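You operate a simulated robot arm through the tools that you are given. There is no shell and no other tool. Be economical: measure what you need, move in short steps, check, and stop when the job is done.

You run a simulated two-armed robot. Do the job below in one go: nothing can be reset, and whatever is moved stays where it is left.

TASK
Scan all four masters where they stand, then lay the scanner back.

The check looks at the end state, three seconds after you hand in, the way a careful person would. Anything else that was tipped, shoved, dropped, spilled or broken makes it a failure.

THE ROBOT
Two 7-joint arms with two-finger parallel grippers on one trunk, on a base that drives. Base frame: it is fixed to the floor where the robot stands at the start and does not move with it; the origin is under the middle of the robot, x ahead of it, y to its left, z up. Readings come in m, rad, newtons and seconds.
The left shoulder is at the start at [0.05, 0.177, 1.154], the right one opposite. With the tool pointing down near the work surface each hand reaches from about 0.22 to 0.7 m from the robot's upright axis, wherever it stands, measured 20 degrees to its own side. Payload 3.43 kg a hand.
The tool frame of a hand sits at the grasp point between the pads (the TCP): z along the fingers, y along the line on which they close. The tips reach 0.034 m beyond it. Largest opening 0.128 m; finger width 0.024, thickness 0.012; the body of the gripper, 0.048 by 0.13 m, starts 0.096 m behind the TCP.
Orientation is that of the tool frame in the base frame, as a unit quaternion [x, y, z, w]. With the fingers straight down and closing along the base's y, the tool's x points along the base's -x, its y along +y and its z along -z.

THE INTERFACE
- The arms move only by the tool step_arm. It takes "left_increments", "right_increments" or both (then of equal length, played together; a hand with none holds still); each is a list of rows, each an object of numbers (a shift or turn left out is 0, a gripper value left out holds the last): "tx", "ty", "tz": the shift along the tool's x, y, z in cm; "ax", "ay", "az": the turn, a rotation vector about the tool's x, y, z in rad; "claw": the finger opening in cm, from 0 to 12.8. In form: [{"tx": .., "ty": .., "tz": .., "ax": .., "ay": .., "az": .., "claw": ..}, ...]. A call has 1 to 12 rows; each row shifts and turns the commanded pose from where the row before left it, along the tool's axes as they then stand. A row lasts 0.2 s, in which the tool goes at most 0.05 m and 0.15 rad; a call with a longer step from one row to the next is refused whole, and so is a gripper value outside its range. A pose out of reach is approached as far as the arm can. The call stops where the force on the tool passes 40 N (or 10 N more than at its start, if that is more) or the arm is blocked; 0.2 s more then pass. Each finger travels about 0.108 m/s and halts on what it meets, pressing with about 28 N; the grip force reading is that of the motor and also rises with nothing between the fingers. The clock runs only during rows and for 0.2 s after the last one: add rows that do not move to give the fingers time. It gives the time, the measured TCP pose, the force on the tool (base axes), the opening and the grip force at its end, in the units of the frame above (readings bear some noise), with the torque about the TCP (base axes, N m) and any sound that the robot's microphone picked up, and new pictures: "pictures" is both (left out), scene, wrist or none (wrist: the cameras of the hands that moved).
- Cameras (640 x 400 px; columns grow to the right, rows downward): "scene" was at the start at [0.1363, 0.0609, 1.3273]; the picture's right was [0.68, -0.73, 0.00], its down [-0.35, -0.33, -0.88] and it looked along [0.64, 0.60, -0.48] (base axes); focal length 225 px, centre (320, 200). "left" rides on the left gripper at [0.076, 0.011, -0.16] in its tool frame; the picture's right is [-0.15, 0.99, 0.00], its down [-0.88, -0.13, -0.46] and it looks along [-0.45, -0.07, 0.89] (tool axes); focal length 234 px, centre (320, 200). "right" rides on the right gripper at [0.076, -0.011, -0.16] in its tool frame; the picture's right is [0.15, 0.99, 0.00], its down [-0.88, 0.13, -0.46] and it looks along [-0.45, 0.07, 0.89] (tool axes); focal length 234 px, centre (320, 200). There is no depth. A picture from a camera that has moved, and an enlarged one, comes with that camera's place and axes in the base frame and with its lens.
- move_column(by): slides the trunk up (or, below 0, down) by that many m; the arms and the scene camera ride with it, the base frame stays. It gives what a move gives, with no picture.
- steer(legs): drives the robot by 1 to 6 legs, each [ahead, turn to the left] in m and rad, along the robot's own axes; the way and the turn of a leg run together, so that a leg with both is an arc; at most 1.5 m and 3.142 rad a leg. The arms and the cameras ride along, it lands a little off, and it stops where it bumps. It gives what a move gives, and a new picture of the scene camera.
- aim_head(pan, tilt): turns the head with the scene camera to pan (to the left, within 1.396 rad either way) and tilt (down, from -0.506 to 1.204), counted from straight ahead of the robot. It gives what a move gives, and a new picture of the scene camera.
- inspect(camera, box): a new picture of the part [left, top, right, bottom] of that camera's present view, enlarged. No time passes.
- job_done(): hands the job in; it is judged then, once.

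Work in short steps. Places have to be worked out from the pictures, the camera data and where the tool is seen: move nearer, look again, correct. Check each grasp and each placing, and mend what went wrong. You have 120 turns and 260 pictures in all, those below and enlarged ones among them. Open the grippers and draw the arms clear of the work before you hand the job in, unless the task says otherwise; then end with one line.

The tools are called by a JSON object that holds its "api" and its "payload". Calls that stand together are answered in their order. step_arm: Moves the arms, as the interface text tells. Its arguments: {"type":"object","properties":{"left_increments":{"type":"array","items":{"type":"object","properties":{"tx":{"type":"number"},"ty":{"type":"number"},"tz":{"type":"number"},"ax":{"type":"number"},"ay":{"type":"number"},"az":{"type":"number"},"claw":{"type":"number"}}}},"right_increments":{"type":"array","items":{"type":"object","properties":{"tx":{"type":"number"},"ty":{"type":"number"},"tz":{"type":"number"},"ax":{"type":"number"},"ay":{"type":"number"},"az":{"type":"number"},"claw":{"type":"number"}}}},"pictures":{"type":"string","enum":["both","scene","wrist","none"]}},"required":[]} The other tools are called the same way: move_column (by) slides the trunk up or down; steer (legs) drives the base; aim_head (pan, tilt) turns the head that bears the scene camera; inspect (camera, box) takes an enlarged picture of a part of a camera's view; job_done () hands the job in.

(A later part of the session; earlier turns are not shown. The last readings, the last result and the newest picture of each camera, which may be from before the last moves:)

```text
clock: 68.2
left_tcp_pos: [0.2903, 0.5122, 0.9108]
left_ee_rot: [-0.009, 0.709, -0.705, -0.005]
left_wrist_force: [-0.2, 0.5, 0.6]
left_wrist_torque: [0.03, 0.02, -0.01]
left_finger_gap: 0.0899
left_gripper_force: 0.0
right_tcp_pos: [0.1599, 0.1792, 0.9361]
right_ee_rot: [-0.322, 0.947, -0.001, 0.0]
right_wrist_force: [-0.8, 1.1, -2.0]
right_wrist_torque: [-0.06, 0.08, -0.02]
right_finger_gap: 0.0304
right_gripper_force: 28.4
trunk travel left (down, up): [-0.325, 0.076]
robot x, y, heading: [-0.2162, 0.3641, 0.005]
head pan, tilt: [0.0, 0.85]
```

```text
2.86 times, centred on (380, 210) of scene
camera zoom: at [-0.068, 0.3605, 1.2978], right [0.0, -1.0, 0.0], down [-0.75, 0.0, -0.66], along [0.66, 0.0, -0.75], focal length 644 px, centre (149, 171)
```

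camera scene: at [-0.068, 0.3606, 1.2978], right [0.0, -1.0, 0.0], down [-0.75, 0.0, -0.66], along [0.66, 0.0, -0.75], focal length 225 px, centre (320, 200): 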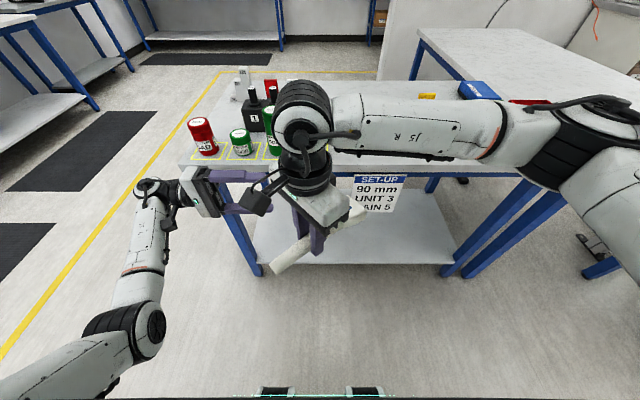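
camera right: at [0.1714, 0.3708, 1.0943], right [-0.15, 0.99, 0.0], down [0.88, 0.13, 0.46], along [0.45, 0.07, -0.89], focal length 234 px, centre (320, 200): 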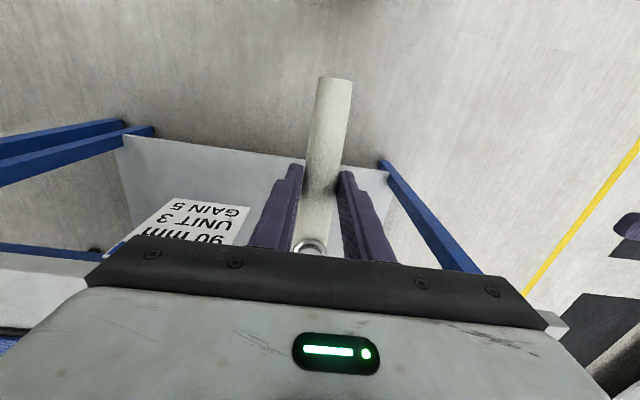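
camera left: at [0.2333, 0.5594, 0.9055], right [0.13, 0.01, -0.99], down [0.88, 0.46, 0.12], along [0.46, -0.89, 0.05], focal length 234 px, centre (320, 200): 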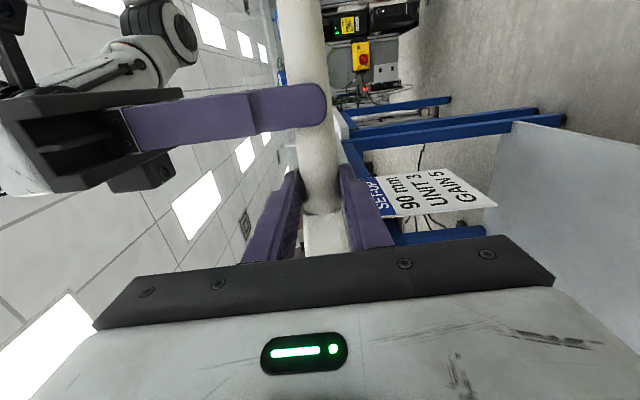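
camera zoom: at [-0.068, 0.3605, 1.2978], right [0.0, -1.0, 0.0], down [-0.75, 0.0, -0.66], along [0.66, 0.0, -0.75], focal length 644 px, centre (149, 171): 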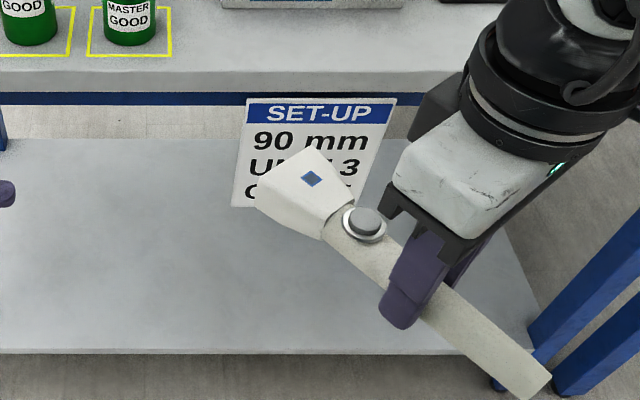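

Indicator unchanged. I'll try a closer range. Reposition: scanner back to yaw 0 in front of master, left hand back, then drive forward ~0.165.

{"api": "step_arm", "payload": {"right_increments": [{"az": 0.131}, {"az": 0.131}, {"az": 0.131}, {"az": 0.131}, {"az": 0.131}, {"ty": 4, "tx": 1.2}, {"ty": 4, "tx": 1.2}, {"ty": 4, "tx": 1.2}, {"ty": 4, "tx": 1.2}, {"ty": 4.1, "tx": 1.2}], "left_increments": [{"tx": 3, "tz": -2}, {"tx": 3, "tz": -2}, {"tx": 3, "tz": -2}, {"tx": 3}, {"tx": 2}, {}, {}, {}, {}, {}], "pictures": "scene"}}

```text
clock: 70.4
left_tcp_pos: [0.1484, 0.5698, 0.9133]
left_ee_rot: [-0.009, 0.709, -0.705, -0.006]
left_wrist_force: [-0.8, -0.4, 1.0]
left_wrist_torque: [0.0, -0.02, -0.01]
left_finger_gap: 0.0899
left_gripper_force: 0.1
right_tcp_pos: [0.0984, 0.38, 0.933]
right_ee_rot: [0.002, 1.0, 0.0, 0.001]
right_wrist_force: [0.1, -0.4, -2.3]
right_wrist_torque: [-0.02, 0.07, 0.03]
right_finger_gap: 0.0302
right_gripper_force: 27.8
trunk travel left (down, up): [-0.325, 0.076]
robot x, y, heading: [-0.2157, 0.3552, 0.006]
head pan, tilt: [0.0, 0.85]
camera scene: at [-0.0681, 0.3612, 1.2978], right [0.0, -1.0, 0.0], down [-0.75, 0.0, -0.66], along [0.66, 0.0, -0.75], focal length 225 px, centre (320, 200)
```

scene: 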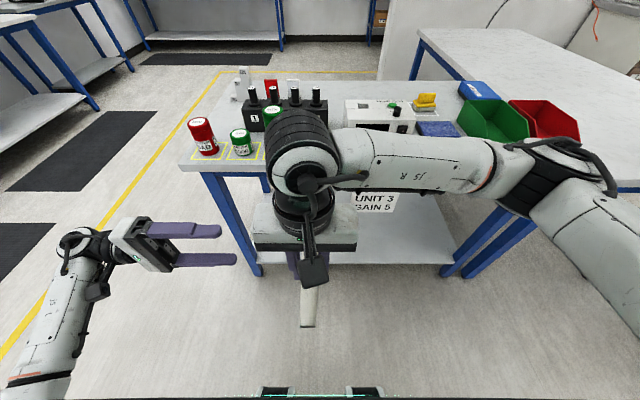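

{"api": "steer", "payload": {"legs": [[0.16, 0]]}}

```text
clock: 71.8
left_tcp_pos: [0.3094, 0.5704, 0.9132]
left_ee_rot: [-0.008, 0.709, -0.705, -0.005]
left_wrist_force: [-0.6, 0.9, -0.6]
left_wrist_torque: [-0.05, -0.02, -0.02]
left_finger_gap: 0.0898
left_gripper_force: 0.1
right_tcp_pos: [0.2596, 0.38, 0.9331]
right_ee_rot: [0.001, 1.0, 0.0, 0.0]
right_wrist_force: [0.4, 1.3, -2.0]
right_wrist_torque: [0.04, 0.08, -0.01]
right_finger_gap: 0.0302
right_gripper_force: 28.3
trunk travel left (down, up): [-0.325, 0.076]
robot x, y, heading: [-0.0559, 0.3581, 0.006]
head pan, tilt: [0.0, 0.85]
camera scene: at [0.0931, 0.3611, 1.2977], right [0.0, -1.0, 0.0], down [-0.75, 0.0, -0.66], along [0.66, 0.0, -0.75], focal length 225 px, centre (320, 200)
```

scene: 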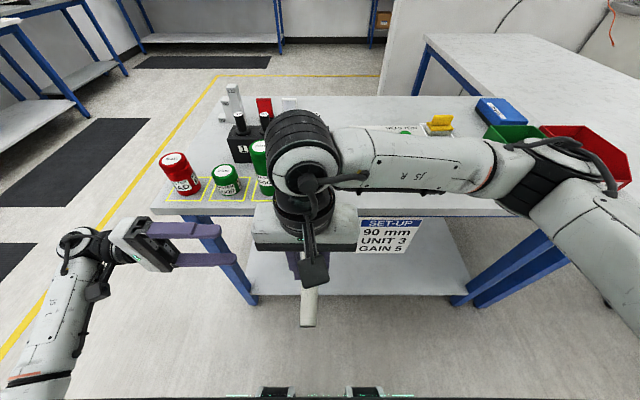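

Advance scanner to ~3 cm from the label (raised slightly), and left hand alongside.

{"api": "step_arm", "payload": {"right_increments": [{"tz": -0.4, "tx": -1}, {"tx": -1.5}, {"tx": -1.5}, {"tx": -1}, {}], "left_increments": [{"tx": -2}, {"tx": -2}, {"tx": -2.4, "tz": 2}, {"tz": 3}, {"tz": 3}], "pictures": "both"}}

{"api": "inspect", "payload": {"camera": "left", "box": [240, 60, 400, 260]}}

```text
clock: 73.0
left_tcp_pos: [0.3723, 0.4899, 0.9109]
left_ee_rot: [-0.008, 0.71, -0.704, -0.005]
left_wrist_force: [-0.2, 0.3, -0.2]
left_wrist_torque: [0.01, 0.03, -0.01]
left_finger_gap: 0.0897
left_gripper_force: 0.0
right_tcp_pos: [0.3092, 0.3814, 0.9382]
right_ee_rot: [0.002, 1.0, -0.001, 0.001]
right_wrist_force: [-0.3, -0.3, -2.0]
right_wrist_torque: [0.02, 0.07, -0.02]
right_finger_gap: 0.0301
right_gripper_force: 27.5
trunk travel left (down, up): [-0.325, 0.076]
robot x, y, heading: [-0.0558, 0.3622, 0.004]
head pan, tilt: [0.0, 0.85]
camera scene: at [0.0925, 0.3609, 1.2978], right [0.0, -1.0, 0.0], down [-0.75, 0.0, -0.66], along [0.66, 0.0, -0.75], focal length 225 px, centre (320, 200)
camera right: at [0.2336, 0.371, 1.0973], right [-0.14, 0.99, 0.0], down [0.88, 0.13, 0.46], along [0.45, 0.06, -0.89], focal length 234 px, centre (320, 200)
camera left: at [0.2961, 0.6495, 0.9024], right [0.13, 0.01, -0.99], down [0.88, 0.46, 0.12], along [0.46, -0.89, 0.05], focal length 234 px, centre (320, 200)
```

scene: 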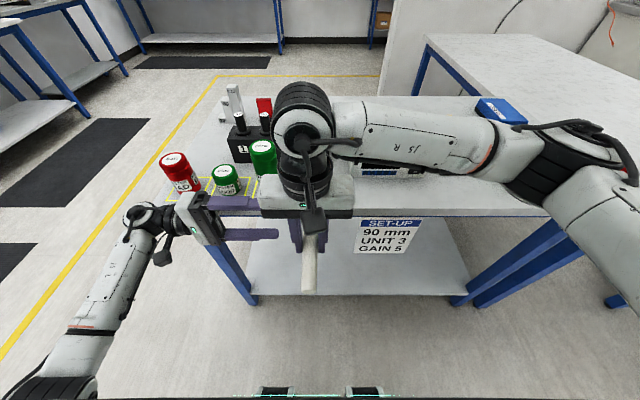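
right: 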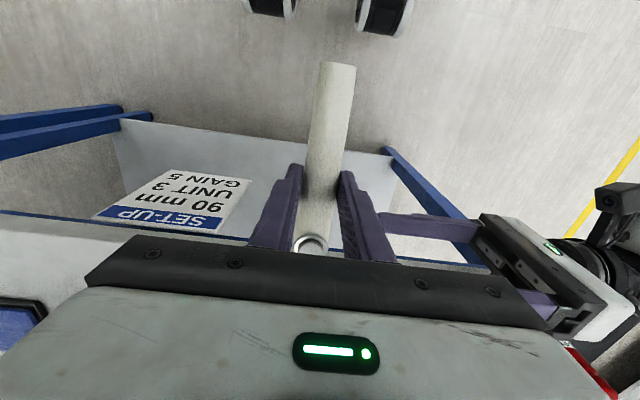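
left: 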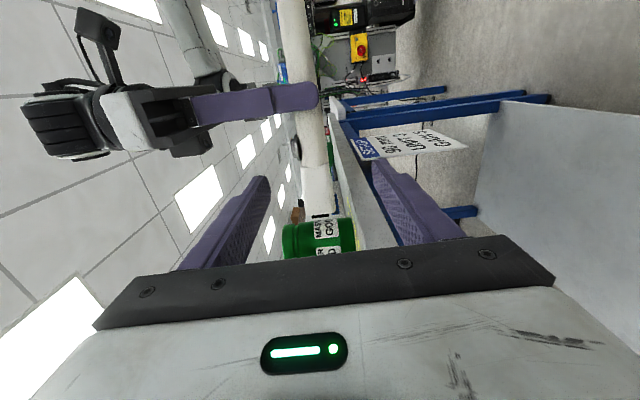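

```text
2.00 times, centred on (320, 160) of left
camera zoom: at [0.2961, 0.6495, 0.9024], right [0.13, 0.01, -0.99], down [0.88, 0.46, 0.12], along [0.46, -0.89, 0.05], focal length 468 px, centre (320, 280)
```

zoom: 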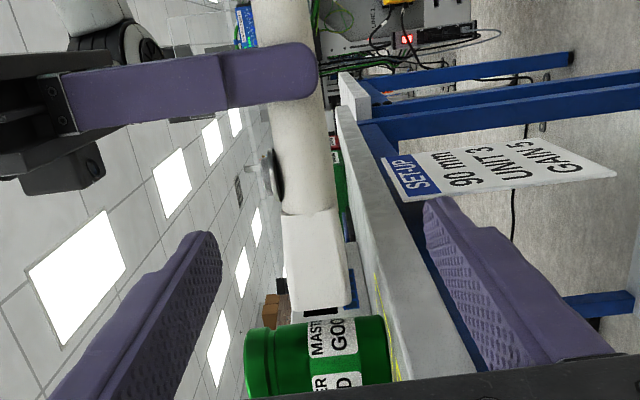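

Head is ~2 cm from the label. Raise left 0.7 cm, advance 9 cm and press.

{"api": "step_arm", "payload": {"left_increments": [{"tz": 2.5, "ty": -0.7}, {"tz": 2.5}, {"tz": 2.5}, {"tz": 1.5}, {"claw": 6}, {"claw": 4.5}, {"claw": 3.8}, {"claw": 3.4}, {"claw": 3.0}, {}, {}], "pictures": "wrist"}}

```text
clock: 75.5
left_tcp_pos: [0.3725, 0.4004, 0.9187]
left_ee_rot: [-0.009, 0.709, -0.705, -0.005]
left_wrist_force: [-1.2, -3.0, 6.8]
left_wrist_torque: [-0.33, -0.07, 0.05]
left_finger_gap: 0.0327
left_gripper_force: 27.8
right_tcp_pos: [0.3077, 0.3808, 0.938]
right_ee_rot: [0.002, 1.0, 0.0, 0.0]
right_wrist_force: [-0.1, 2.4, -8.4]
right_wrist_torque: [0.24, 0.59, 0.12]
right_finger_gap: 0.0307
right_gripper_force: 28.4
trunk travel left (down, up): [-0.325, 0.076]
robot x, y, heading: [-0.0541, 0.3588, 0.003]
head pan, tilt: [0.0, 0.85]
heard: click
camera left: at [0.2974, 0.559, 0.9088], right [0.13, 0.01, -0.99], down [0.88, 0.46, 0.12], along [0.46, -0.89, 0.05], focal length 234 px, centre (320, 200)
```

left: 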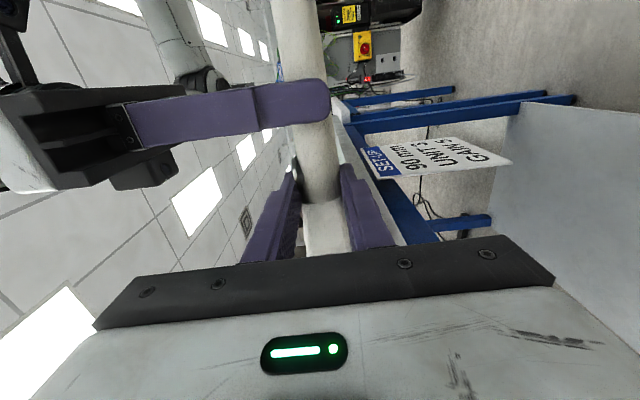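

Only a click. Look closely for any light on head or master while the button is held.

{"api": "inspect", "payload": {"camera": "left", "box": [260, 150, 400, 260]}}

{"api": "inspect", "payload": {"camera": "scene", "box": [200, 120, 400, 260]}}

```text
3.64 times, centred on (330, 205) of left
camera zoom: at [0.2974, 0.559, 0.9088], right [0.13, 0.01, -0.99], down [0.88, 0.46, 0.12], along [0.46, -0.89, 0.05], focal length 852 px, centre (284, 182)
```

zoom: 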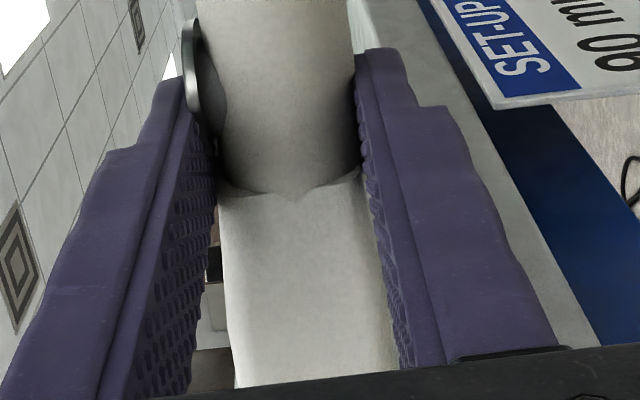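

```text
2.86 times, centred on (300, 190) of scene
camera zoom: at [0.0925, 0.3611, 1.2978], right [0.0, -1.0, 0.0], down [-0.75, 0.0, -0.66], along [0.66, 0.0, -0.75], focal length 644 px, centre (377, 229)
```

zoom: 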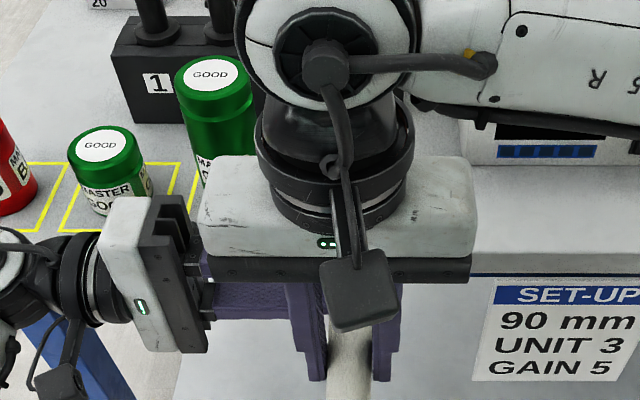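

Head front is actually ~15 cm ahead of the TCP, so the first press was at ~79 mm, this one at ~2 cm. Sweep back together, button held, listening around 90 mm.

{"api": "step_arm", "payload": {"left_increments": [{"tx": 1}, {"tx": 1}, {"tx": 1}, {"tx": 1}, {}], "right_increments": [{"tx": 1}, {"tx": 1}, {"tx": 1}, {"tx": 1}, {}], "pictures": "none"}}

{"api": "step_arm", "payload": {"left_increments": [{"tx": 1}, {"tx": 1}, {"tx": 0.7}, {"tx": 0.3}, {"tx": 0.3}, {}], "right_increments": [{"tx": 1}, {"tx": 1}, {"tx": 0.7}, {"tx": 0.3}, {"tx": 0.3}, {}], "pictures": "none"}}

```text
clock: 76.7
left_tcp_pos: [0.3337, 0.4007, 0.9187]
left_ee_rot: [-0.008, 0.709, -0.705, -0.006]
left_wrist_force: [-1.4, -15.7, 6.0]
left_wrist_torque: [-0.18, -0.07, 0.58]
left_finger_gap: 0.0329
left_gripper_force: 28.1
right_tcp_pos: [0.268, 0.3816, 0.9375]
right_ee_rot: [0.0, 1.0, 0.001, 0.001]
right_wrist_force: [1.1, 15.4, -7.6]
right_wrist_torque: [0.38, 0.51, 0.38]
right_finger_gap: 0.0305
right_gripper_force: 27.9
trunk travel left (down, up): [-0.325, 0.076]
robot x, y, heading: [-0.0563, 0.3635, 0.005]
head pan, tilt: [0.0, 0.85]
```

```text
clock: 78.0
left_tcp_pos: [0.3014, 0.3996, 0.9186]
left_ee_rot: [-0.009, 0.711, -0.704, -0.005]
left_wrist_force: [-0.8, -13.2, 2.3]
left_wrist_torque: [-0.26, -0.04, 0.4]
left_finger_gap: 0.0324
left_gripper_force: 28.0
right_tcp_pos: [0.2349, 0.38, 0.9376]
right_ee_rot: [0.002, 1.0, 0.001, 0.001]
right_wrist_force: [-0.1, 13.1, -2.8]
right_wrist_torque: [0.47, 0.22, 0.44]
right_finger_gap: 0.0305
right_gripper_force: 28.3
trunk travel left (down, up): [-0.325, 0.076]
robot x, y, heading: [-0.0543, 0.362, -0.0]
head pan, tilt: [0.0, 0.85]
```

No sound during the sweep. Now at ~90 mm: release and press again here, with a view.

{"api": "step_arm", "payload": {"left_increments": [{"claw": 5}, {"claw": 5}, {}, {"claw": 3.8}, {"claw": 3.4}, {"claw": 3.0}, {}, {}, {}, {}], "pictures": "wrist"}}

```text
clock: 80.2
left_tcp_pos: [0.3011, 0.3989, 0.9188]
left_ee_rot: [-0.009, 0.71, -0.704, -0.005]
left_wrist_force: [1.3, 3.4, -3.5]
left_wrist_torque: [-0.14, -0.07, -0.33]
left_finger_gap: 0.0325
left_gripper_force: 27.9
right_tcp_pos: [0.2355, 0.3796, 0.9378]
right_ee_rot: [0.001, 1.0, 0.0, 0.001]
right_wrist_force: [-1.9, -4.0, 3.5]
right_wrist_torque: [0.17, -0.18, 0.16]
right_finger_gap: 0.0304
right_gripper_force: 27.9
trunk travel left (down, up): [-0.325, 0.076]
robot x, y, heading: [-0.0575, 0.3621, 0.0]
head pan, tilt: [0.0, 0.85]
heard: click
camera left: at [0.2245, 0.5599, 0.9092], right [0.13, 0.01, -0.99], down [0.88, 0.46, 0.12], along [0.46, -0.89, 0.05], focal length 234 px, centre (320, 200)
```

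left: 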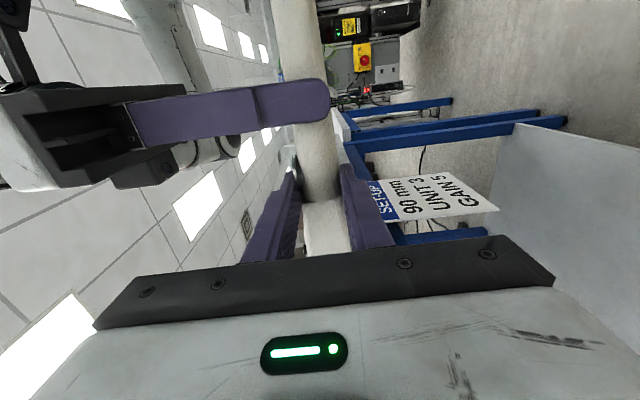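

Still only a click, so I must see the indicator while pressing. Withdraw the left hand and move the robot to y≈0.58, so the scene camera can see past the gripper.

{"api": "step_arm", "payload": {"left_increments": [{"claw": 6}, {"claw": 9}, {}, {"tz": -4}, {"tz": -4}, {"tz": -4}], "right_increments": [{}, {}, {}, {"tz": -1}, {"tx": 2}, {}], "pictures": "none"}}

{"api": "steer", "payload": {"legs": [[-0.15, 0], [0, 1.571], [0.22, 0], [0, -1.571], [0.15, 0]]}}

```text
clock: 81.7
left_tcp_pos: [0.299, 0.5207, 0.9199]
left_ee_rot: [-0.009, 0.709, -0.705, -0.005]
left_wrist_force: [-0.3, 0.9, 1.0]
left_wrist_torque: [0.0, 0.0, 0.05]
left_finger_gap: 0.0899
left_gripper_force: 0.0
right_tcp_pos: [0.2151, 0.3799, 0.9477]
right_ee_rot: [0.002, 1.0, 0.0, 0.001]
right_wrist_force: [0.2, -0.2, -0.7]
right_wrist_torque: [-0.01, 0.08, 0.03]
right_finger_gap: 0.0304
right_gripper_force: 28.7
trunk travel left (down, up): [-0.325, 0.076]
robot x, y, heading: [-0.0561, 0.3656, 0.006]
head pan, tilt: [0.0, 0.85]
```

```text
clock: 92.9
left_tcp_pos: [0.2985, 0.7468, 0.9207]
left_ee_rot: [-0.01, 0.71, -0.704, -0.003]
left_wrist_force: [0.6, -0.5, -0.1]
left_wrist_torque: [0.01, -0.03, 0.0]
left_finger_gap: 0.0899
left_gripper_force: 0.0
right_tcp_pos: [0.2162, 0.6045, 0.9486]
right_ee_rot: [-0.001, 1.0, 0.0, 0.0]
right_wrist_force: [-0.1, 0.3, -2.3]
right_wrist_torque: [0.04, 0.06, 0.01]
right_finger_gap: 0.0301
right_gripper_force: 28.0
trunk travel left (down, up): [-0.325, 0.076]
robot x, y, heading: [-0.0556, 0.5848, 0.006]
head pan, tilt: [0.0, 0.85]
camera scene: at [0.0932, 0.586, 1.2977], right [0.01, -1.0, 0.0], down [-0.75, -0.01, -0.66], along [0.66, 0.01, -0.75], focal length 225 px, centre (320, 200)
```

scene: 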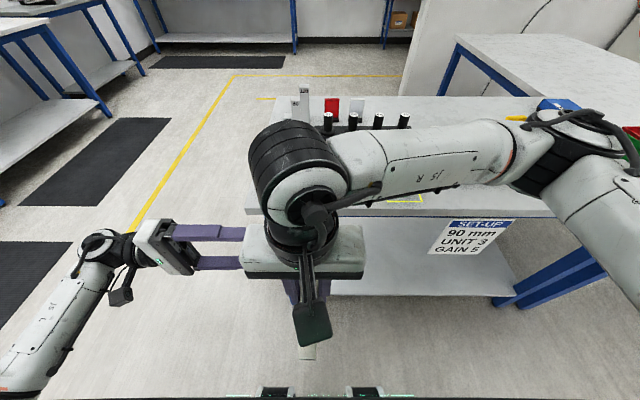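

Move the scanner back in front of the nearest master (5 cm gap) and the left hand after it.

{"api": "step_arm", "payload": {"right_increments": [{"ty": -4.5}, {"ty": -4.5}, {"ty": -4.5}, {"ty": -4.5}, {"ty": -4.35}, {"tx": -2, "tz": 0.5}, {"tx": -2, "tz": 0.5}, {"tx": -2}], "left_increments": [{}, {"tz": 4}, {"tz": 4}, {"tz": 4}, {"tz": 4}, {"tz": 4}, {"tz": 3, "tx": -2}, {"tz": 2, "tx": -2}], "pictures": "both"}}

{"api": "inspect", "payload": {"camera": "scene", "box": [330, 140, 490, 260]}}

```text
clock: 94.7
left_tcp_pos: [0.342, 0.4977, 0.9192]
left_ee_rot: [-0.011, 0.71, -0.704, -0.004]
left_wrist_force: [-0.3, 0.1, 0.4]
left_wrist_torque: [0.0, 0.03, 0.01]
left_finger_gap: 0.0898
left_gripper_force: 0.0
right_tcp_pos: [0.2768, 0.3821, 0.939]
right_ee_rot: [-0.001, 1.0, 0.0, 0.0]
right_wrist_force: [-0.6, 0.0, -1.4]
right_wrist_torque: [-0.02, 0.08, -0.02]
right_finger_gap: 0.0306
right_gripper_force: 28.0
trunk travel left (down, up): [-0.325, 0.076]
robot x, y, heading: [-0.0558, 0.5862, 0.007]
head pan, tilt: [0.0, 0.85]
camera scene: at [0.0929, 0.5858, 1.2977], right [0.01, -1.0, 0.0], down [-0.75, -0.01, -0.66], along [0.66, 0.01, -0.75], focal length 225 px, centre (320, 200)
camera right: at [0.2013, 0.3728, 1.0985], right [-0.15, 0.99, 0.0], down [0.88, 0.13, 0.46], along [0.45, 0.07, -0.89], focal length 234 px, centre (320, 200)
camera left: at [0.2634, 0.657, 0.9092], right [0.13, 0.01, -0.99], down [0.88, 0.46, 0.12], along [0.46, -0.89, 0.05], focal length 234 px, centre (320, 200)
```

scene: 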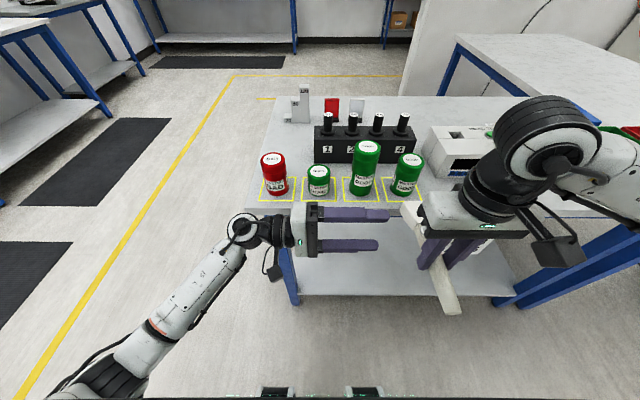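
right: 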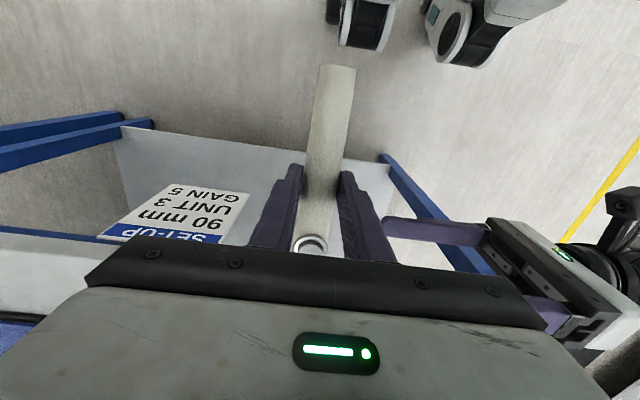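
left: 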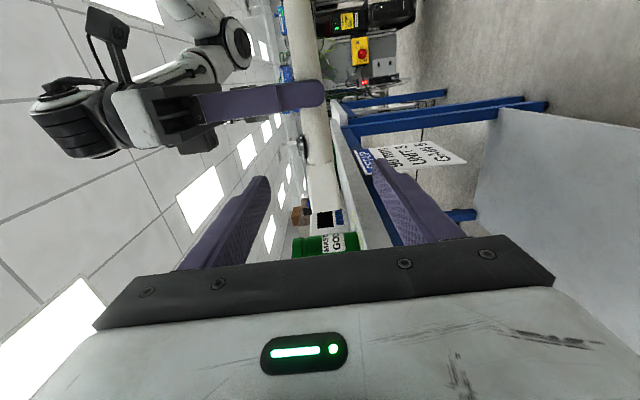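

```text
3.33 times, centred on (410, 200) of scene
camera zoom: at [0.0929, 0.5858, 1.2977], right [0.01, -1.0, 0.0], down [-0.75, -0.01, -0.66], along [0.66, 0.01, -0.75], focal length 751 px, centre (20, 200)
```

zoom: 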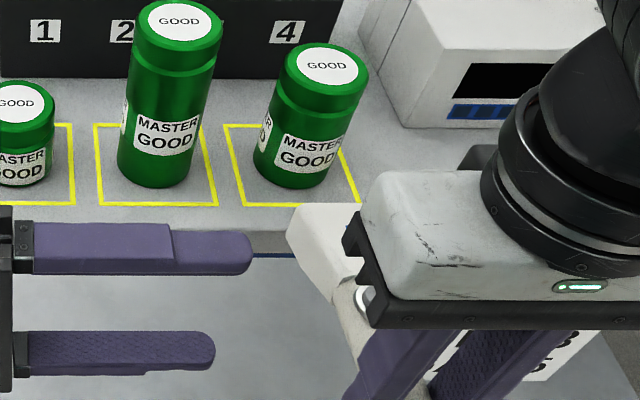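

The lamp is just hidden. Aim at the same master from slightly right (yaw +0.35 rad), with the left hand perpendicular to the scanner.

{"api": "step_arm", "payload": {"right_increments": [{"ty": -4, "tx": -0.6}, {"ty": -3.9, "tx": -0.6}, {"az": -0.117}, {"az": -0.117}, {"az": -0.116}, {}], "left_increments": [{"ay": -0.117}, {"ay": -0.117}, {"ay": -0.116}, {"tx": 2.5}, {"tx": 2.6, "tz": 2}, {"tz": 2.7}], "pictures": "both"}}

{"api": "inspect", "payload": {"camera": "scene", "box": [330, 140, 490, 260]}}

{"api": "inspect", "payload": {"camera": "left", "box": [240, 60, 400, 260]}}

```text
clock: 96.1
left_tcp_pos: [0.3115, 0.4333, 0.9171]
left_ee_rot: [-0.133, 0.7, -0.691, 0.121]
left_wrist_force: [0.3, -0.5, -0.1]
left_wrist_torque: [0.01, -0.01, -0.02]
left_finger_gap: 0.0899
left_gripper_force: 0.0
right_tcp_pos: [0.2883, 0.3024, 0.9375]
right_ee_rot: [-0.175, 0.985, -0.001, 0.0]
right_wrist_force: [1.2, 0.7, -1.4]
right_wrist_torque: [-0.03, 0.05, 0.01]
right_finger_gap: 0.0304
right_gripper_force: 27.9
trunk travel left (down, up): [-0.325, 0.076]
robot x, y, heading: [-0.0517, 0.5881, 0.009]
head pan, tilt: [0.0, 0.85]
camera scene: at [0.0928, 0.5857, 1.2978], right [0.01, -1.0, 0.0], down [-0.75, -0.01, -0.66], along [0.66, 0.01, -0.75], focal length 225 px, centre (320, 200)
camera right: at [0.2216, 0.2671, 1.0973], right [-0.48, 0.88, 0.0], down [0.78, 0.43, 0.46], along [0.4, 0.22, -0.89], focal length 234 px, centre (320, 200)
camera left: at [0.184, 0.5563, 0.9084], right [0.12, 0.06, -0.99], down [0.67, 0.74, 0.12], along [0.74, -0.67, 0.05], focal length 234 px, centre (320, 200)
```

scene: 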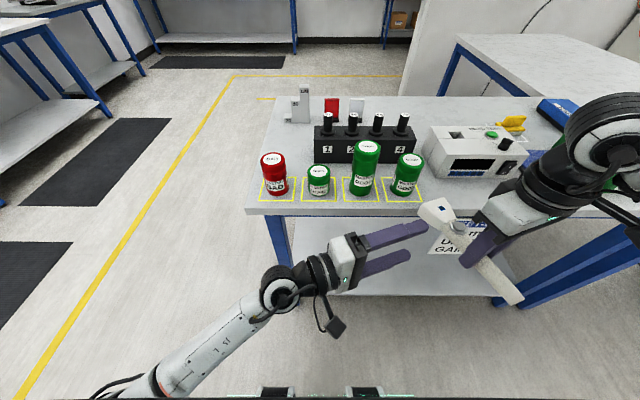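
right: 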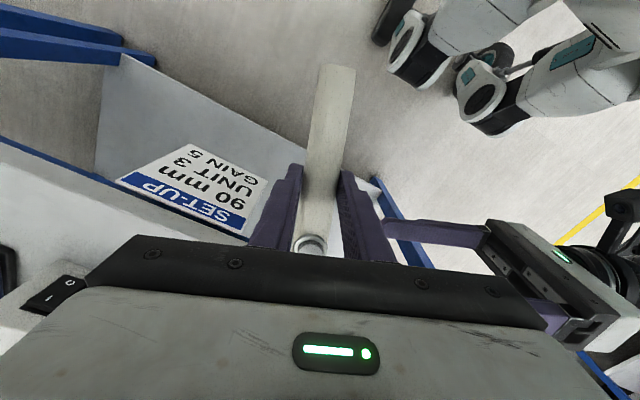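
left: 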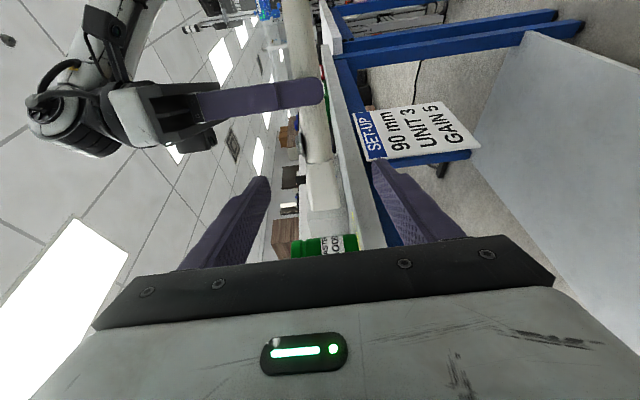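

```text
3.33 times, centred on (410, 200) of scene
camera zoom: at [0.0928, 0.5857, 1.2978], right [0.01, -1.0, 0.0], down [-0.75, -0.01, -0.66], along [0.66, 0.01, -0.75], focal length 751 px, centre (20, 200)
```

zoom: 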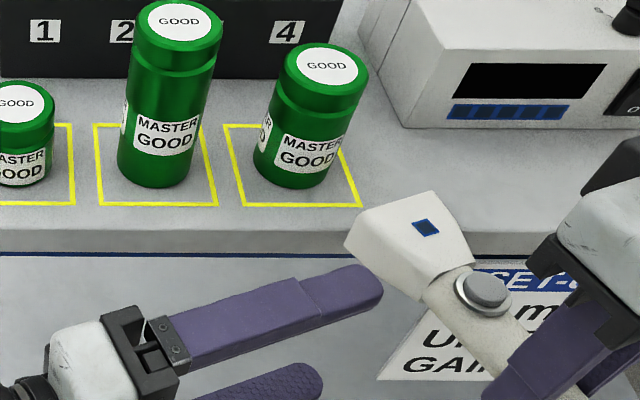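

```text
2.00 times, centred on (320, 160) of left
camera zoom: at [0.184, 0.5563, 0.9084], right [0.12, 0.06, -0.99], down [0.67, 0.74, 0.12], along [0.74, -0.67, 0.05], focal length 468 px, centre (320, 280)
```

zoom: 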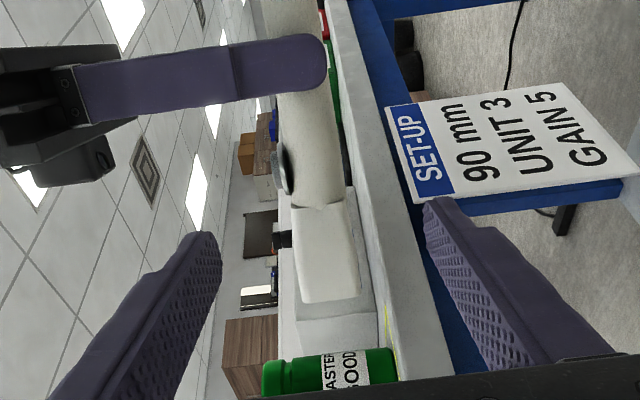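

Now indicator and button are both visible. Shift 0.7 cm tailward and 0.5 up, advance 9.5 cm, and press.

{"api": "step_arm", "payload": {"left_increments": [{"tx": 0.6, "ty": -0.4}, {"tz": 2.4}, {"tz": 2.4}, {"tz": 2.4}, {"tz": 2.3}, {"claw": 6}, {"claw": 4.5}, {"claw": 3.8}, {"claw": 3.4}, {"claw": 3.0}, {}, {}], "pictures": "scene"}}

{"api": "inspect", "payload": {"camera": "scene", "box": [380, 160, 500, 260]}}

```text
clock: 98.7
left_tcp_pos: [0.3382, 0.3448, 0.9186]
left_ee_rot: [-0.133, 0.7, -0.691, 0.12]
left_wrist_force: [3.4, -2.4, -6.5]
left_wrist_torque: [0.2, 0.11, 0.31]
left_finger_gap: 0.0326
left_gripper_force: 28.1
right_tcp_pos: [0.2888, 0.3036, 0.9373]
right_ee_rot: [-0.175, 0.985, 0.001, 0.0]
right_wrist_force: [-4.2, 1.2, 8.1]
right_wrist_torque: [0.81, -0.36, 0.05]
right_finger_gap: 0.0302
right_gripper_force: 28.2
trunk travel left (down, up): [-0.325, 0.076]
robot x, y, heading: [-0.0531, 0.5872, 0.009]
head pan, tilt: [0.0, 0.85]
heard: click
camera scene: at [0.0926, 0.5859, 1.2978], right [0.01, -1.0, 0.0], down [-0.75, -0.01, -0.66], along [0.66, 0.01, -0.75], focal length 225 px, centre (320, 200)
```

scene: 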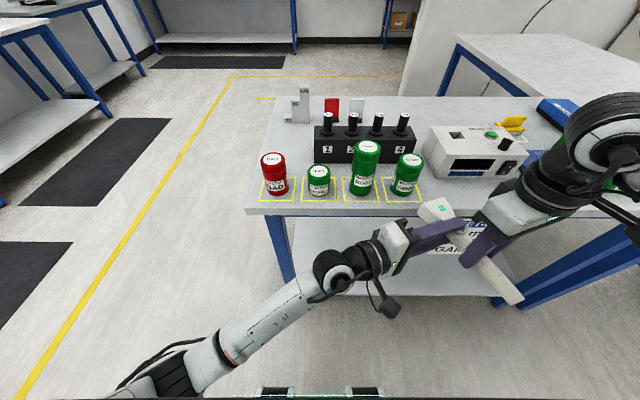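

```text
4.00 times, centred on (440, 210) of scene
camera zoom: at [0.0926, 0.5859, 1.2978], right [0.01, -1.0, 0.0], down [-0.75, -0.01, -0.66], along [0.66, 0.01, -0.75], focal length 901 px, centre (-160, 160)
```

zoom: 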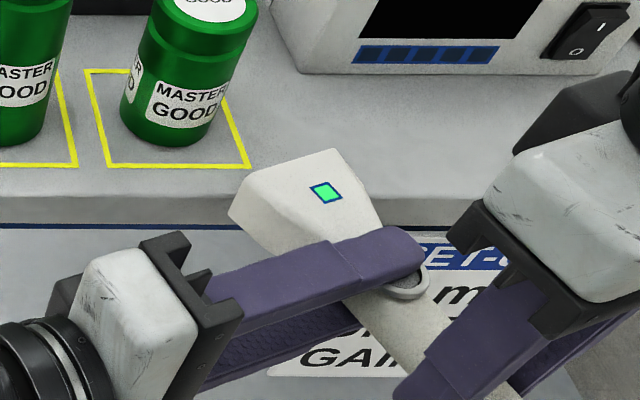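

The lamp shows green while pressed at the GOOD master. Keep the button held and move both hands +10.5 cm along y to the next master, watching the lamp halfway.

{"api": "step_arm", "payload": {"right_increments": [{"ty": 1.645, "tx": -0.603}, {"ty": 1.645, "tx": -0.603}, {"ty": 1.645, "tx": -0.603}, {}], "left_increments": [{"tz": -1.645, "tx": -0.603}, {"tz": -1.645, "tx": -0.603}, {"tz": -1.645, "tx": -0.603}, {}], "pictures": "none"}}

{"api": "inspect", "payload": {"camera": "scene", "box": [360, 160, 480, 260]}}

```text
clock: 99.7
left_tcp_pos: [0.3377, 0.397, 0.92]
left_ee_rot: [-0.133, 0.7, -0.691, 0.121]
left_wrist_force: [4.9, 0.3, -7.9]
left_wrist_torque: [0.03, -0.16, 0.19]
left_finger_gap: 0.0323
left_gripper_force: 27.2
right_tcp_pos: [0.2889, 0.3547, 0.9397]
right_ee_rot: [-0.174, 0.985, -0.001, 0.0]
right_wrist_force: [-5.1, -1.1, 10.1]
right_wrist_torque: [0.8, -0.23, 0.06]
right_finger_gap: 0.0306
right_gripper_force: 28.2
trunk travel left (down, up): [-0.325, 0.076]
robot x, y, heading: [-0.0558, 0.5841, 0.012]
head pan, tilt: [0.0, 0.85]
```

```text
4.00 times, centred on (420, 210) of scene
camera zoom: at [0.0926, 0.5858, 1.2978], right [0.01, -1.0, 0.0], down [-0.75, -0.01, -0.66], along [0.66, 0.01, -0.75], focal length 901 px, centre (-80, 160)
```

zoom: 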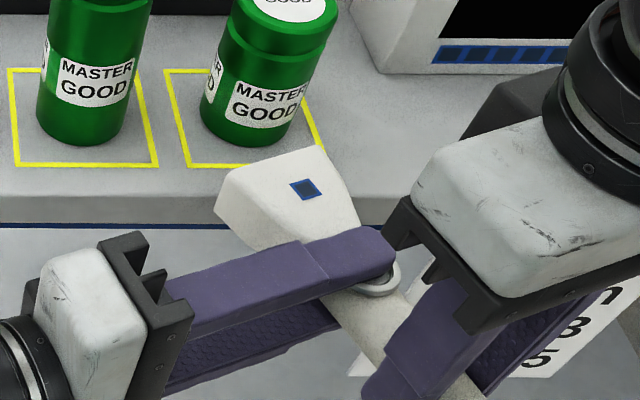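

Lamp is off between masters. Continue to the tall master.

{"api": "step_arm", "payload": {"right_increments": [{"ty": 1.645, "tx": -0.603}, {"ty": 1.645, "tx": -0.603}, {"ty": 1.645, "tx": -0.603}, {}], "left_increments": [{"tz": -1.645, "tx": -0.603}, {"tz": -1.645, "tx": -0.603}, {"tz": -1.645, "tx": -0.603}, {}], "pictures": "none"}}

{"api": "inspect", "payload": {"camera": "scene", "box": [340, 160, 460, 260]}}

```text
clock: 100.7
left_tcp_pos: [0.3367, 0.4486, 0.92]
left_ee_rot: [-0.132, 0.7, -0.691, 0.12]
left_wrist_force: [-2.3, 6.2, -11.7]
left_wrist_torque: [0.43, -0.14, -0.31]
left_finger_gap: 0.0321
left_gripper_force: 28.9
right_tcp_pos: [0.2887, 0.4066, 0.938]
right_ee_rot: [-0.174, 0.985, -0.001, 0.002]
right_wrist_force: [2.6, -6.9, 14.3]
right_wrist_torque: [0.42, -0.39, 0.02]
right_finger_gap: 0.0304
right_gripper_force: 28.3
trunk travel left (down, up): [-0.325, 0.076]
robot x, y, heading: [-0.055, 0.584, 0.012]
head pan, tilt: [0.0, 0.85]
```

```text
4.00 times, centred on (400, 210) of scene
camera zoom: at [0.0926, 0.5859, 1.2978], right [0.01, -1.0, 0.0], down [-0.75, -0.01, -0.66], along [0.66, 0.01, -0.75], focal length 901 px, centre (0, 160)
```

zoom: 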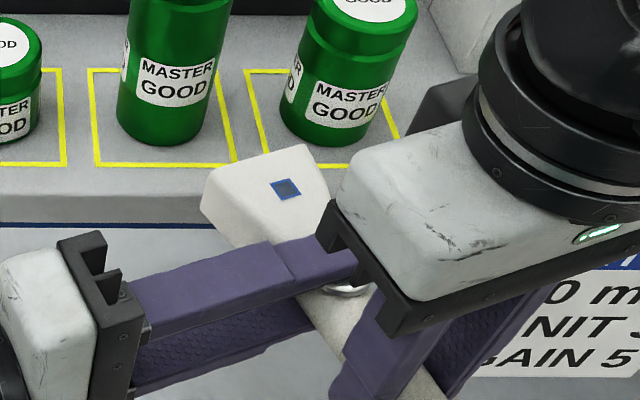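

Aimed at the tall master but lamp off: it needs a fresh press. Release and press again.

{"api": "step_arm", "payload": {"left_increments": [{"claw": 4.5}, {"claw": 4.8}, {}, {"claw": 3.8}, {"claw": 3.4}, {"claw": 3.0}, {}], "pictures": "none"}}

{"api": "inspect", "payload": {"camera": "scene", "box": [340, 160, 460, 260]}}

```text
clock: 102.3
left_tcp_pos: [0.3379, 0.4492, 0.9197]
left_ee_rot: [-0.134, 0.701, -0.69, 0.121]
left_wrist_force: [5.3, -1.3, -7.8]
left_wrist_torque: [0.49, -0.02, 0.44]
left_finger_gap: 0.0329
left_gripper_force: 28.7
right_tcp_pos: [0.2878, 0.4078, 0.937]
right_ee_rot: [-0.175, 0.985, -0.001, 0.001]
right_wrist_force: [-5.4, 1.4, 11.7]
right_wrist_torque: [0.73, -0.3, 0.0]
right_finger_gap: 0.0302
right_gripper_force: 28.1
trunk travel left (down, up): [-0.325, 0.076]
robot x, y, heading: [-0.0558, 0.5894, 0.01]
head pan, tilt: [0.0, 0.85]
heard: click
```

```text
4.00 times, centred on (400, 210) of scene
camera zoom: at [0.0926, 0.586, 1.2978], right [0.01, -1.0, 0.0], down [-0.75, -0.01, -0.66], along [0.66, 0.01, -0.75], focal length 901 px, centre (0, 160)
```

zoom: 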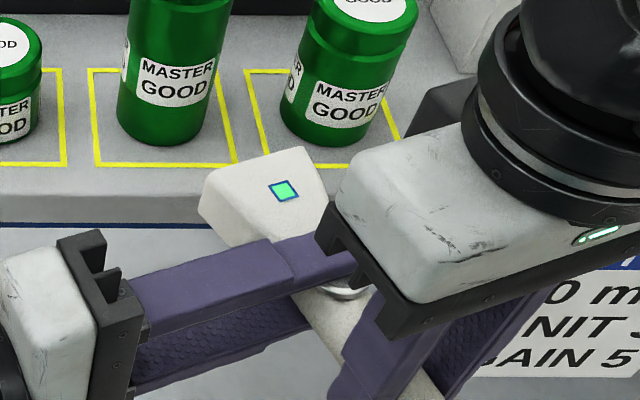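

Green for the tall master. Move on +10.5 cm to the short GOOD master, lowering 0.6 cm, button still held.

{"api": "step_arm", "payload": {"right_increments": [{"ty": 1.645, "tx": -0.603}, {"ty": 1.645, "tx": -0.603}, {"ty": 1.645, "tx": -0.603}, {"ty": 1.645, "tx": -0.603}, {"ty": 1.645, "tx": -0.603}, {"ty": 1.645, "tx": -0.603}, {"tz": 0.6}, {}], "left_increments": [{"tz": -1.645, "tx": -0.603}, {"tz": -1.645, "tx": -0.603}, {"tz": -1.645, "tx": -0.603}, {"tz": -1.645, "tx": -0.603}, {"tz": -1.645, "tx": -0.603}, {"tz": -1.645, "tx": -0.603}, {"ty": 0.6}, {}], "pictures": "scene"}}

{"api": "inspect", "payload": {"camera": "scene", "box": [290, 160, 410, 260]}}

{"api": "inspect", "payload": {"camera": "left", "box": [240, 100, 400, 260]}}

```text
clock: 104.1
left_tcp_pos: [0.3364, 0.5536, 0.9167]
left_ee_rot: [-0.133, 0.699, -0.692, 0.12]
left_wrist_force: [-1.3, -4.8, -9.3]
left_wrist_torque: [0.15, -0.07, 0.03]
left_finger_gap: 0.036
left_gripper_force: 12.4
right_tcp_pos: [0.2887, 0.5118, 0.9323]
right_ee_rot: [-0.175, 0.985, -0.001, 0.001]
right_wrist_force: [0.4, 3.5, 8.9]
right_wrist_torque: [0.6, -0.39, 0.19]
right_finger_gap: 0.0303
right_gripper_force: 27.7
trunk travel left (down, up): [-0.325, 0.076]
robot x, y, heading: [-0.0579, 0.5855, 0.005]
head pan, tilt: [0.0, 0.85]
camera scene: at [0.0926, 0.586, 1.2978], right [0.01, -1.0, 0.0], down [-0.75, -0.01, -0.66], along [0.66, 0.01, -0.75], focal length 225 px, centre (320, 200)
```

scene: 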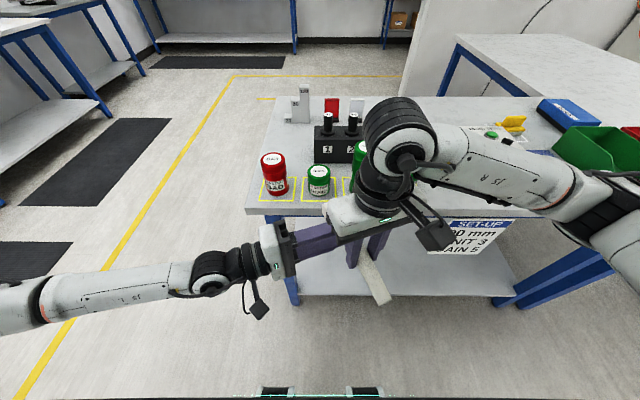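

```text
4.00 times, centred on (350, 210) of scene
camera zoom: at [0.0926, 0.586, 1.2978], right [0.01, -1.0, 0.0], down [-0.75, -0.01, -0.66], along [0.66, 0.01, -0.75], focal length 901 px, centre (200, 160)
```

zoom: 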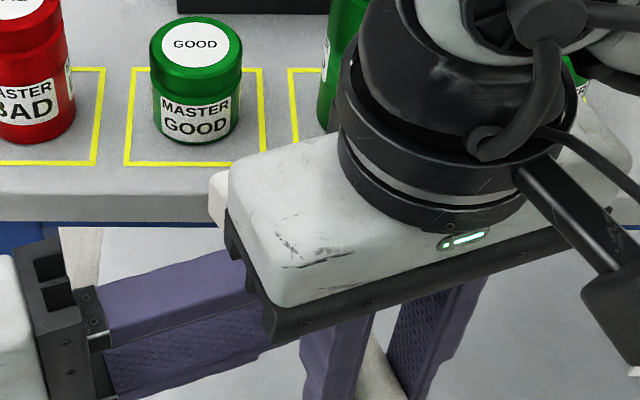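

```text
2.50 times, centred on (320, 180) of left
camera zoom: at [0.2086, 0.6769, 0.9075], right [0.12, 0.06, -0.99], down [0.67, 0.73, 0.12], along [0.74, -0.68, 0.05], focal length 585 px, centre (320, 250)
```

zoom: 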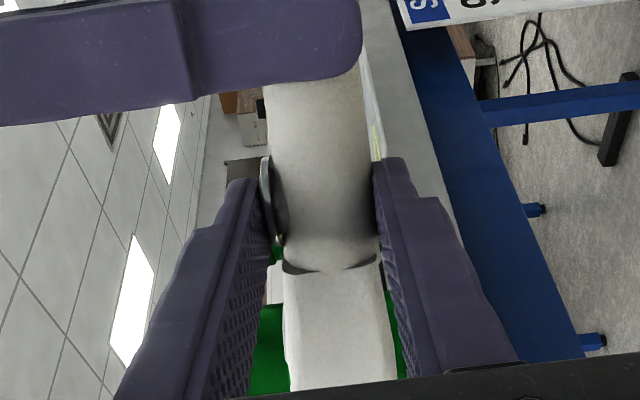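

The lamp is hidden here; shift the robot to y≈0.79 for the same view geometry on the last two masters. Release, withdraw, and drive.

{"api": "step_arm", "payload": {"left_increments": [{"claw": 6}, {"claw": 9}, {}, {"tz": -3.5}, {"tz": -3.5}, {"tz": -3.5}], "right_increments": [{}, {}, {}, {"tz": -0.6}, {"tx": 2}, {}], "pictures": "none"}}

{"api": "steer", "payload": {"legs": [[-0.15, 0], [0, 1.571], [0.205, 0], [0, -1.571], [0.15, 0]]}}

```text
clock: 105.5
left_tcp_pos: [0.2985, 0.6522, 0.9168]
left_ee_rot: [-0.132, 0.7, -0.692, 0.121]
left_wrist_force: [-0.9, -0.4, 0.5]
left_wrist_torque: [-0.01, 0.01, 0.02]
left_finger_gap: 0.0901
left_gripper_force: 0.2
right_tcp_pos: [0.2702, 0.5044, 0.9371]
right_ee_rot: [-0.175, 0.985, -0.001, 0.0]
right_wrist_force: [0.6, 0.4, -1.1]
right_wrist_torque: [-0.02, 0.04, 0.02]
right_finger_gap: 0.0304
right_gripper_force: 27.7
trunk travel left (down, up): [-0.325, 0.076]
robot x, y, heading: [-0.0545, 0.5857, 0.004]
head pan, tilt: [0.0, 0.85]
```

```text
clock: 116.7
left_tcp_pos: [0.3047, 0.8406, 0.9163]
left_ee_rot: [-0.122, 0.702, -0.694, 0.109]
left_wrist_force: [-0.3, -0.7, -0.2]
left_wrist_torque: [-0.06, 0.02, 0.0]
left_finger_gap: 0.0901
left_gripper_force: 0.0
right_tcp_pos: [0.2717, 0.6939, 0.9373]
right_ee_rot: [-0.159, 0.987, -0.001, 0.0]
right_wrist_force: [1.2, -0.1, -2.1]
right_wrist_torque: [-0.01, 0.08, 0.0]
right_finger_gap: 0.0303
right_gripper_force: 28.4
trunk travel left (down, up): [-0.325, 0.076]
robot x, y, heading: [-0.0508, 0.7828, -0.025]
head pan, tilt: [0.0, 0.85]
camera scene: at [0.0969, 0.7808, 1.2977], right [-0.02, -1.0, 0.0], down [-0.75, 0.02, -0.66], along [0.66, -0.02, -0.75], focal length 225 px, centre (320, 200)
```

scene: 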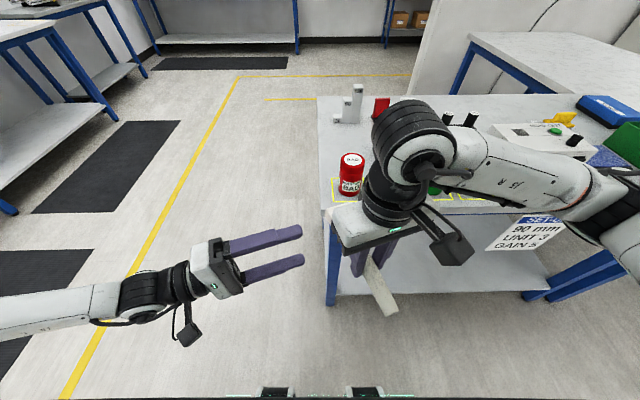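

Correct the 0.03 rad heading error and bring both hands to the short GOOD master.

{"api": "step_arm", "payload": {"right_increments": [{"az": -0.03}, {"ty": -2.945, "tx": 0.78, "tz": 0.1}, {"ty": -2.945, "tx": 0.78, "tz": 0.1}, {"ty": -2.945, "tx": 0.78, "tz": 0.1}, {"ty": -2.945, "tx": 0.78, "tz": 0.1}, {"ty": -2.945, "tx": 0.78, "tz": 0.1}, {"ty": -2.945, "tx": 0.78, "tz": 0.1}, {}], "left_increments": [{"ay": -0.03}, {"tz": 2.92, "tx": 1.14, "ty": 0.05}, {"tz": 2.92, "tx": 1.14, "ty": 0.05}, {"tz": 2.92, "tx": 1.14, "ty": 0.05}, {"tz": 2.92, "tx": 1.14, "ty": 0.05}, {"tz": 2.92, "tx": 1.14, "ty": 0.05}, {"tz": 2.92, "tx": 1.14, "ty": 0.05}, {}], "pictures": "scene"}}

{"api": "inspect", "payload": {"camera": "scene", "box": [340, 140, 500, 260]}}

{"api": "inspect", "payload": {"camera": "left", "box": [240, 60, 400, 260]}}

```text
clock: 118.5
left_tcp_pos: [0.3029, 0.652, 0.911]
left_ee_rot: [-0.132, 0.7, -0.692, 0.12]
left_wrist_force: [0.8, 0.1, 0.2]
left_wrist_torque: [-0.03, 0.01, -0.03]
left_finger_gap: 0.09
left_gripper_force: 0.1
right_tcp_pos: [0.2859, 0.5114, 0.9326]
right_ee_rot: [-0.173, 0.985, -0.001, 0.001]
right_wrist_force: [-0.3, -0.4, -2.6]
right_wrist_torque: [-0.02, 0.08, 0.02]
right_finger_gap: 0.0304
right_gripper_force: 28.1
trunk travel left (down, up): [-0.325, 0.076]
robot x, y, heading: [-0.0516, 0.7831, -0.025]
head pan, tilt: [0.0, 0.85]
camera scene: at [0.0963, 0.781, 1.2978], right [-0.02, -1.0, 0.0], down [-0.75, 0.02, -0.66], along [0.66, -0.02, -0.75], focal length 225 px, centre (320, 200)
```

scene: 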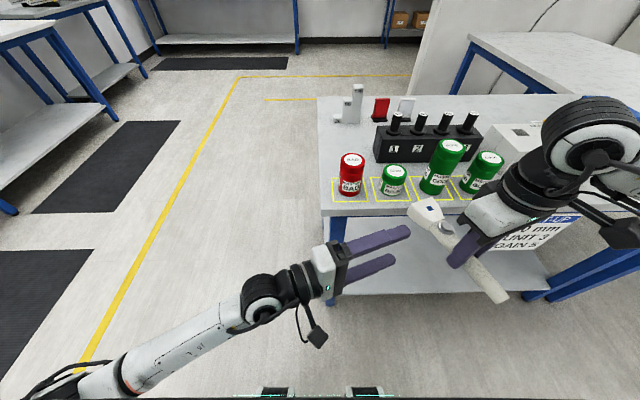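

```text
3.33 times, centred on (420, 200) of scene
camera zoom: at [0.0963, 0.781, 1.2978], right [-0.02, -1.0, 0.0], down [-0.75, 0.02, -0.66], along [0.66, -0.02, -0.75], focal length 751 px, centre (-13, 200)
```

zoom: 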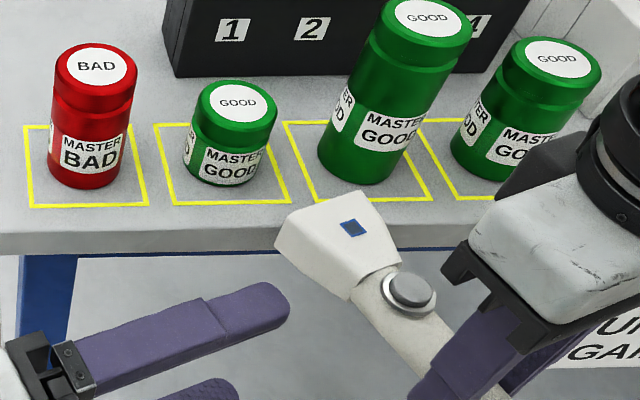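

```text
2.00 times, centred on (320, 160) of left
camera zoom: at [0.1757, 0.776, 0.9025], right [0.12, 0.06, -0.99], down [0.67, 0.73, 0.12], along [0.74, -0.68, 0.05], focal length 468 px, centre (320, 280)
```

zoom: 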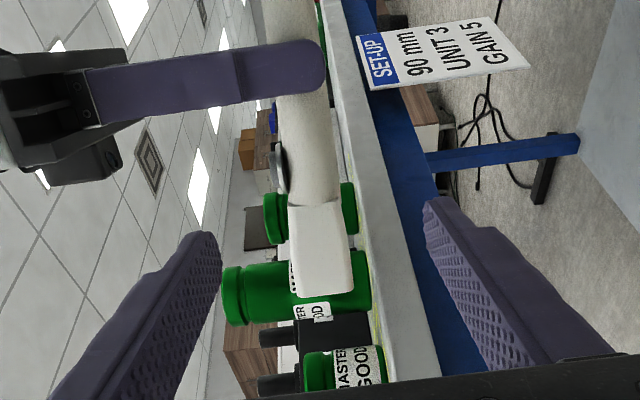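

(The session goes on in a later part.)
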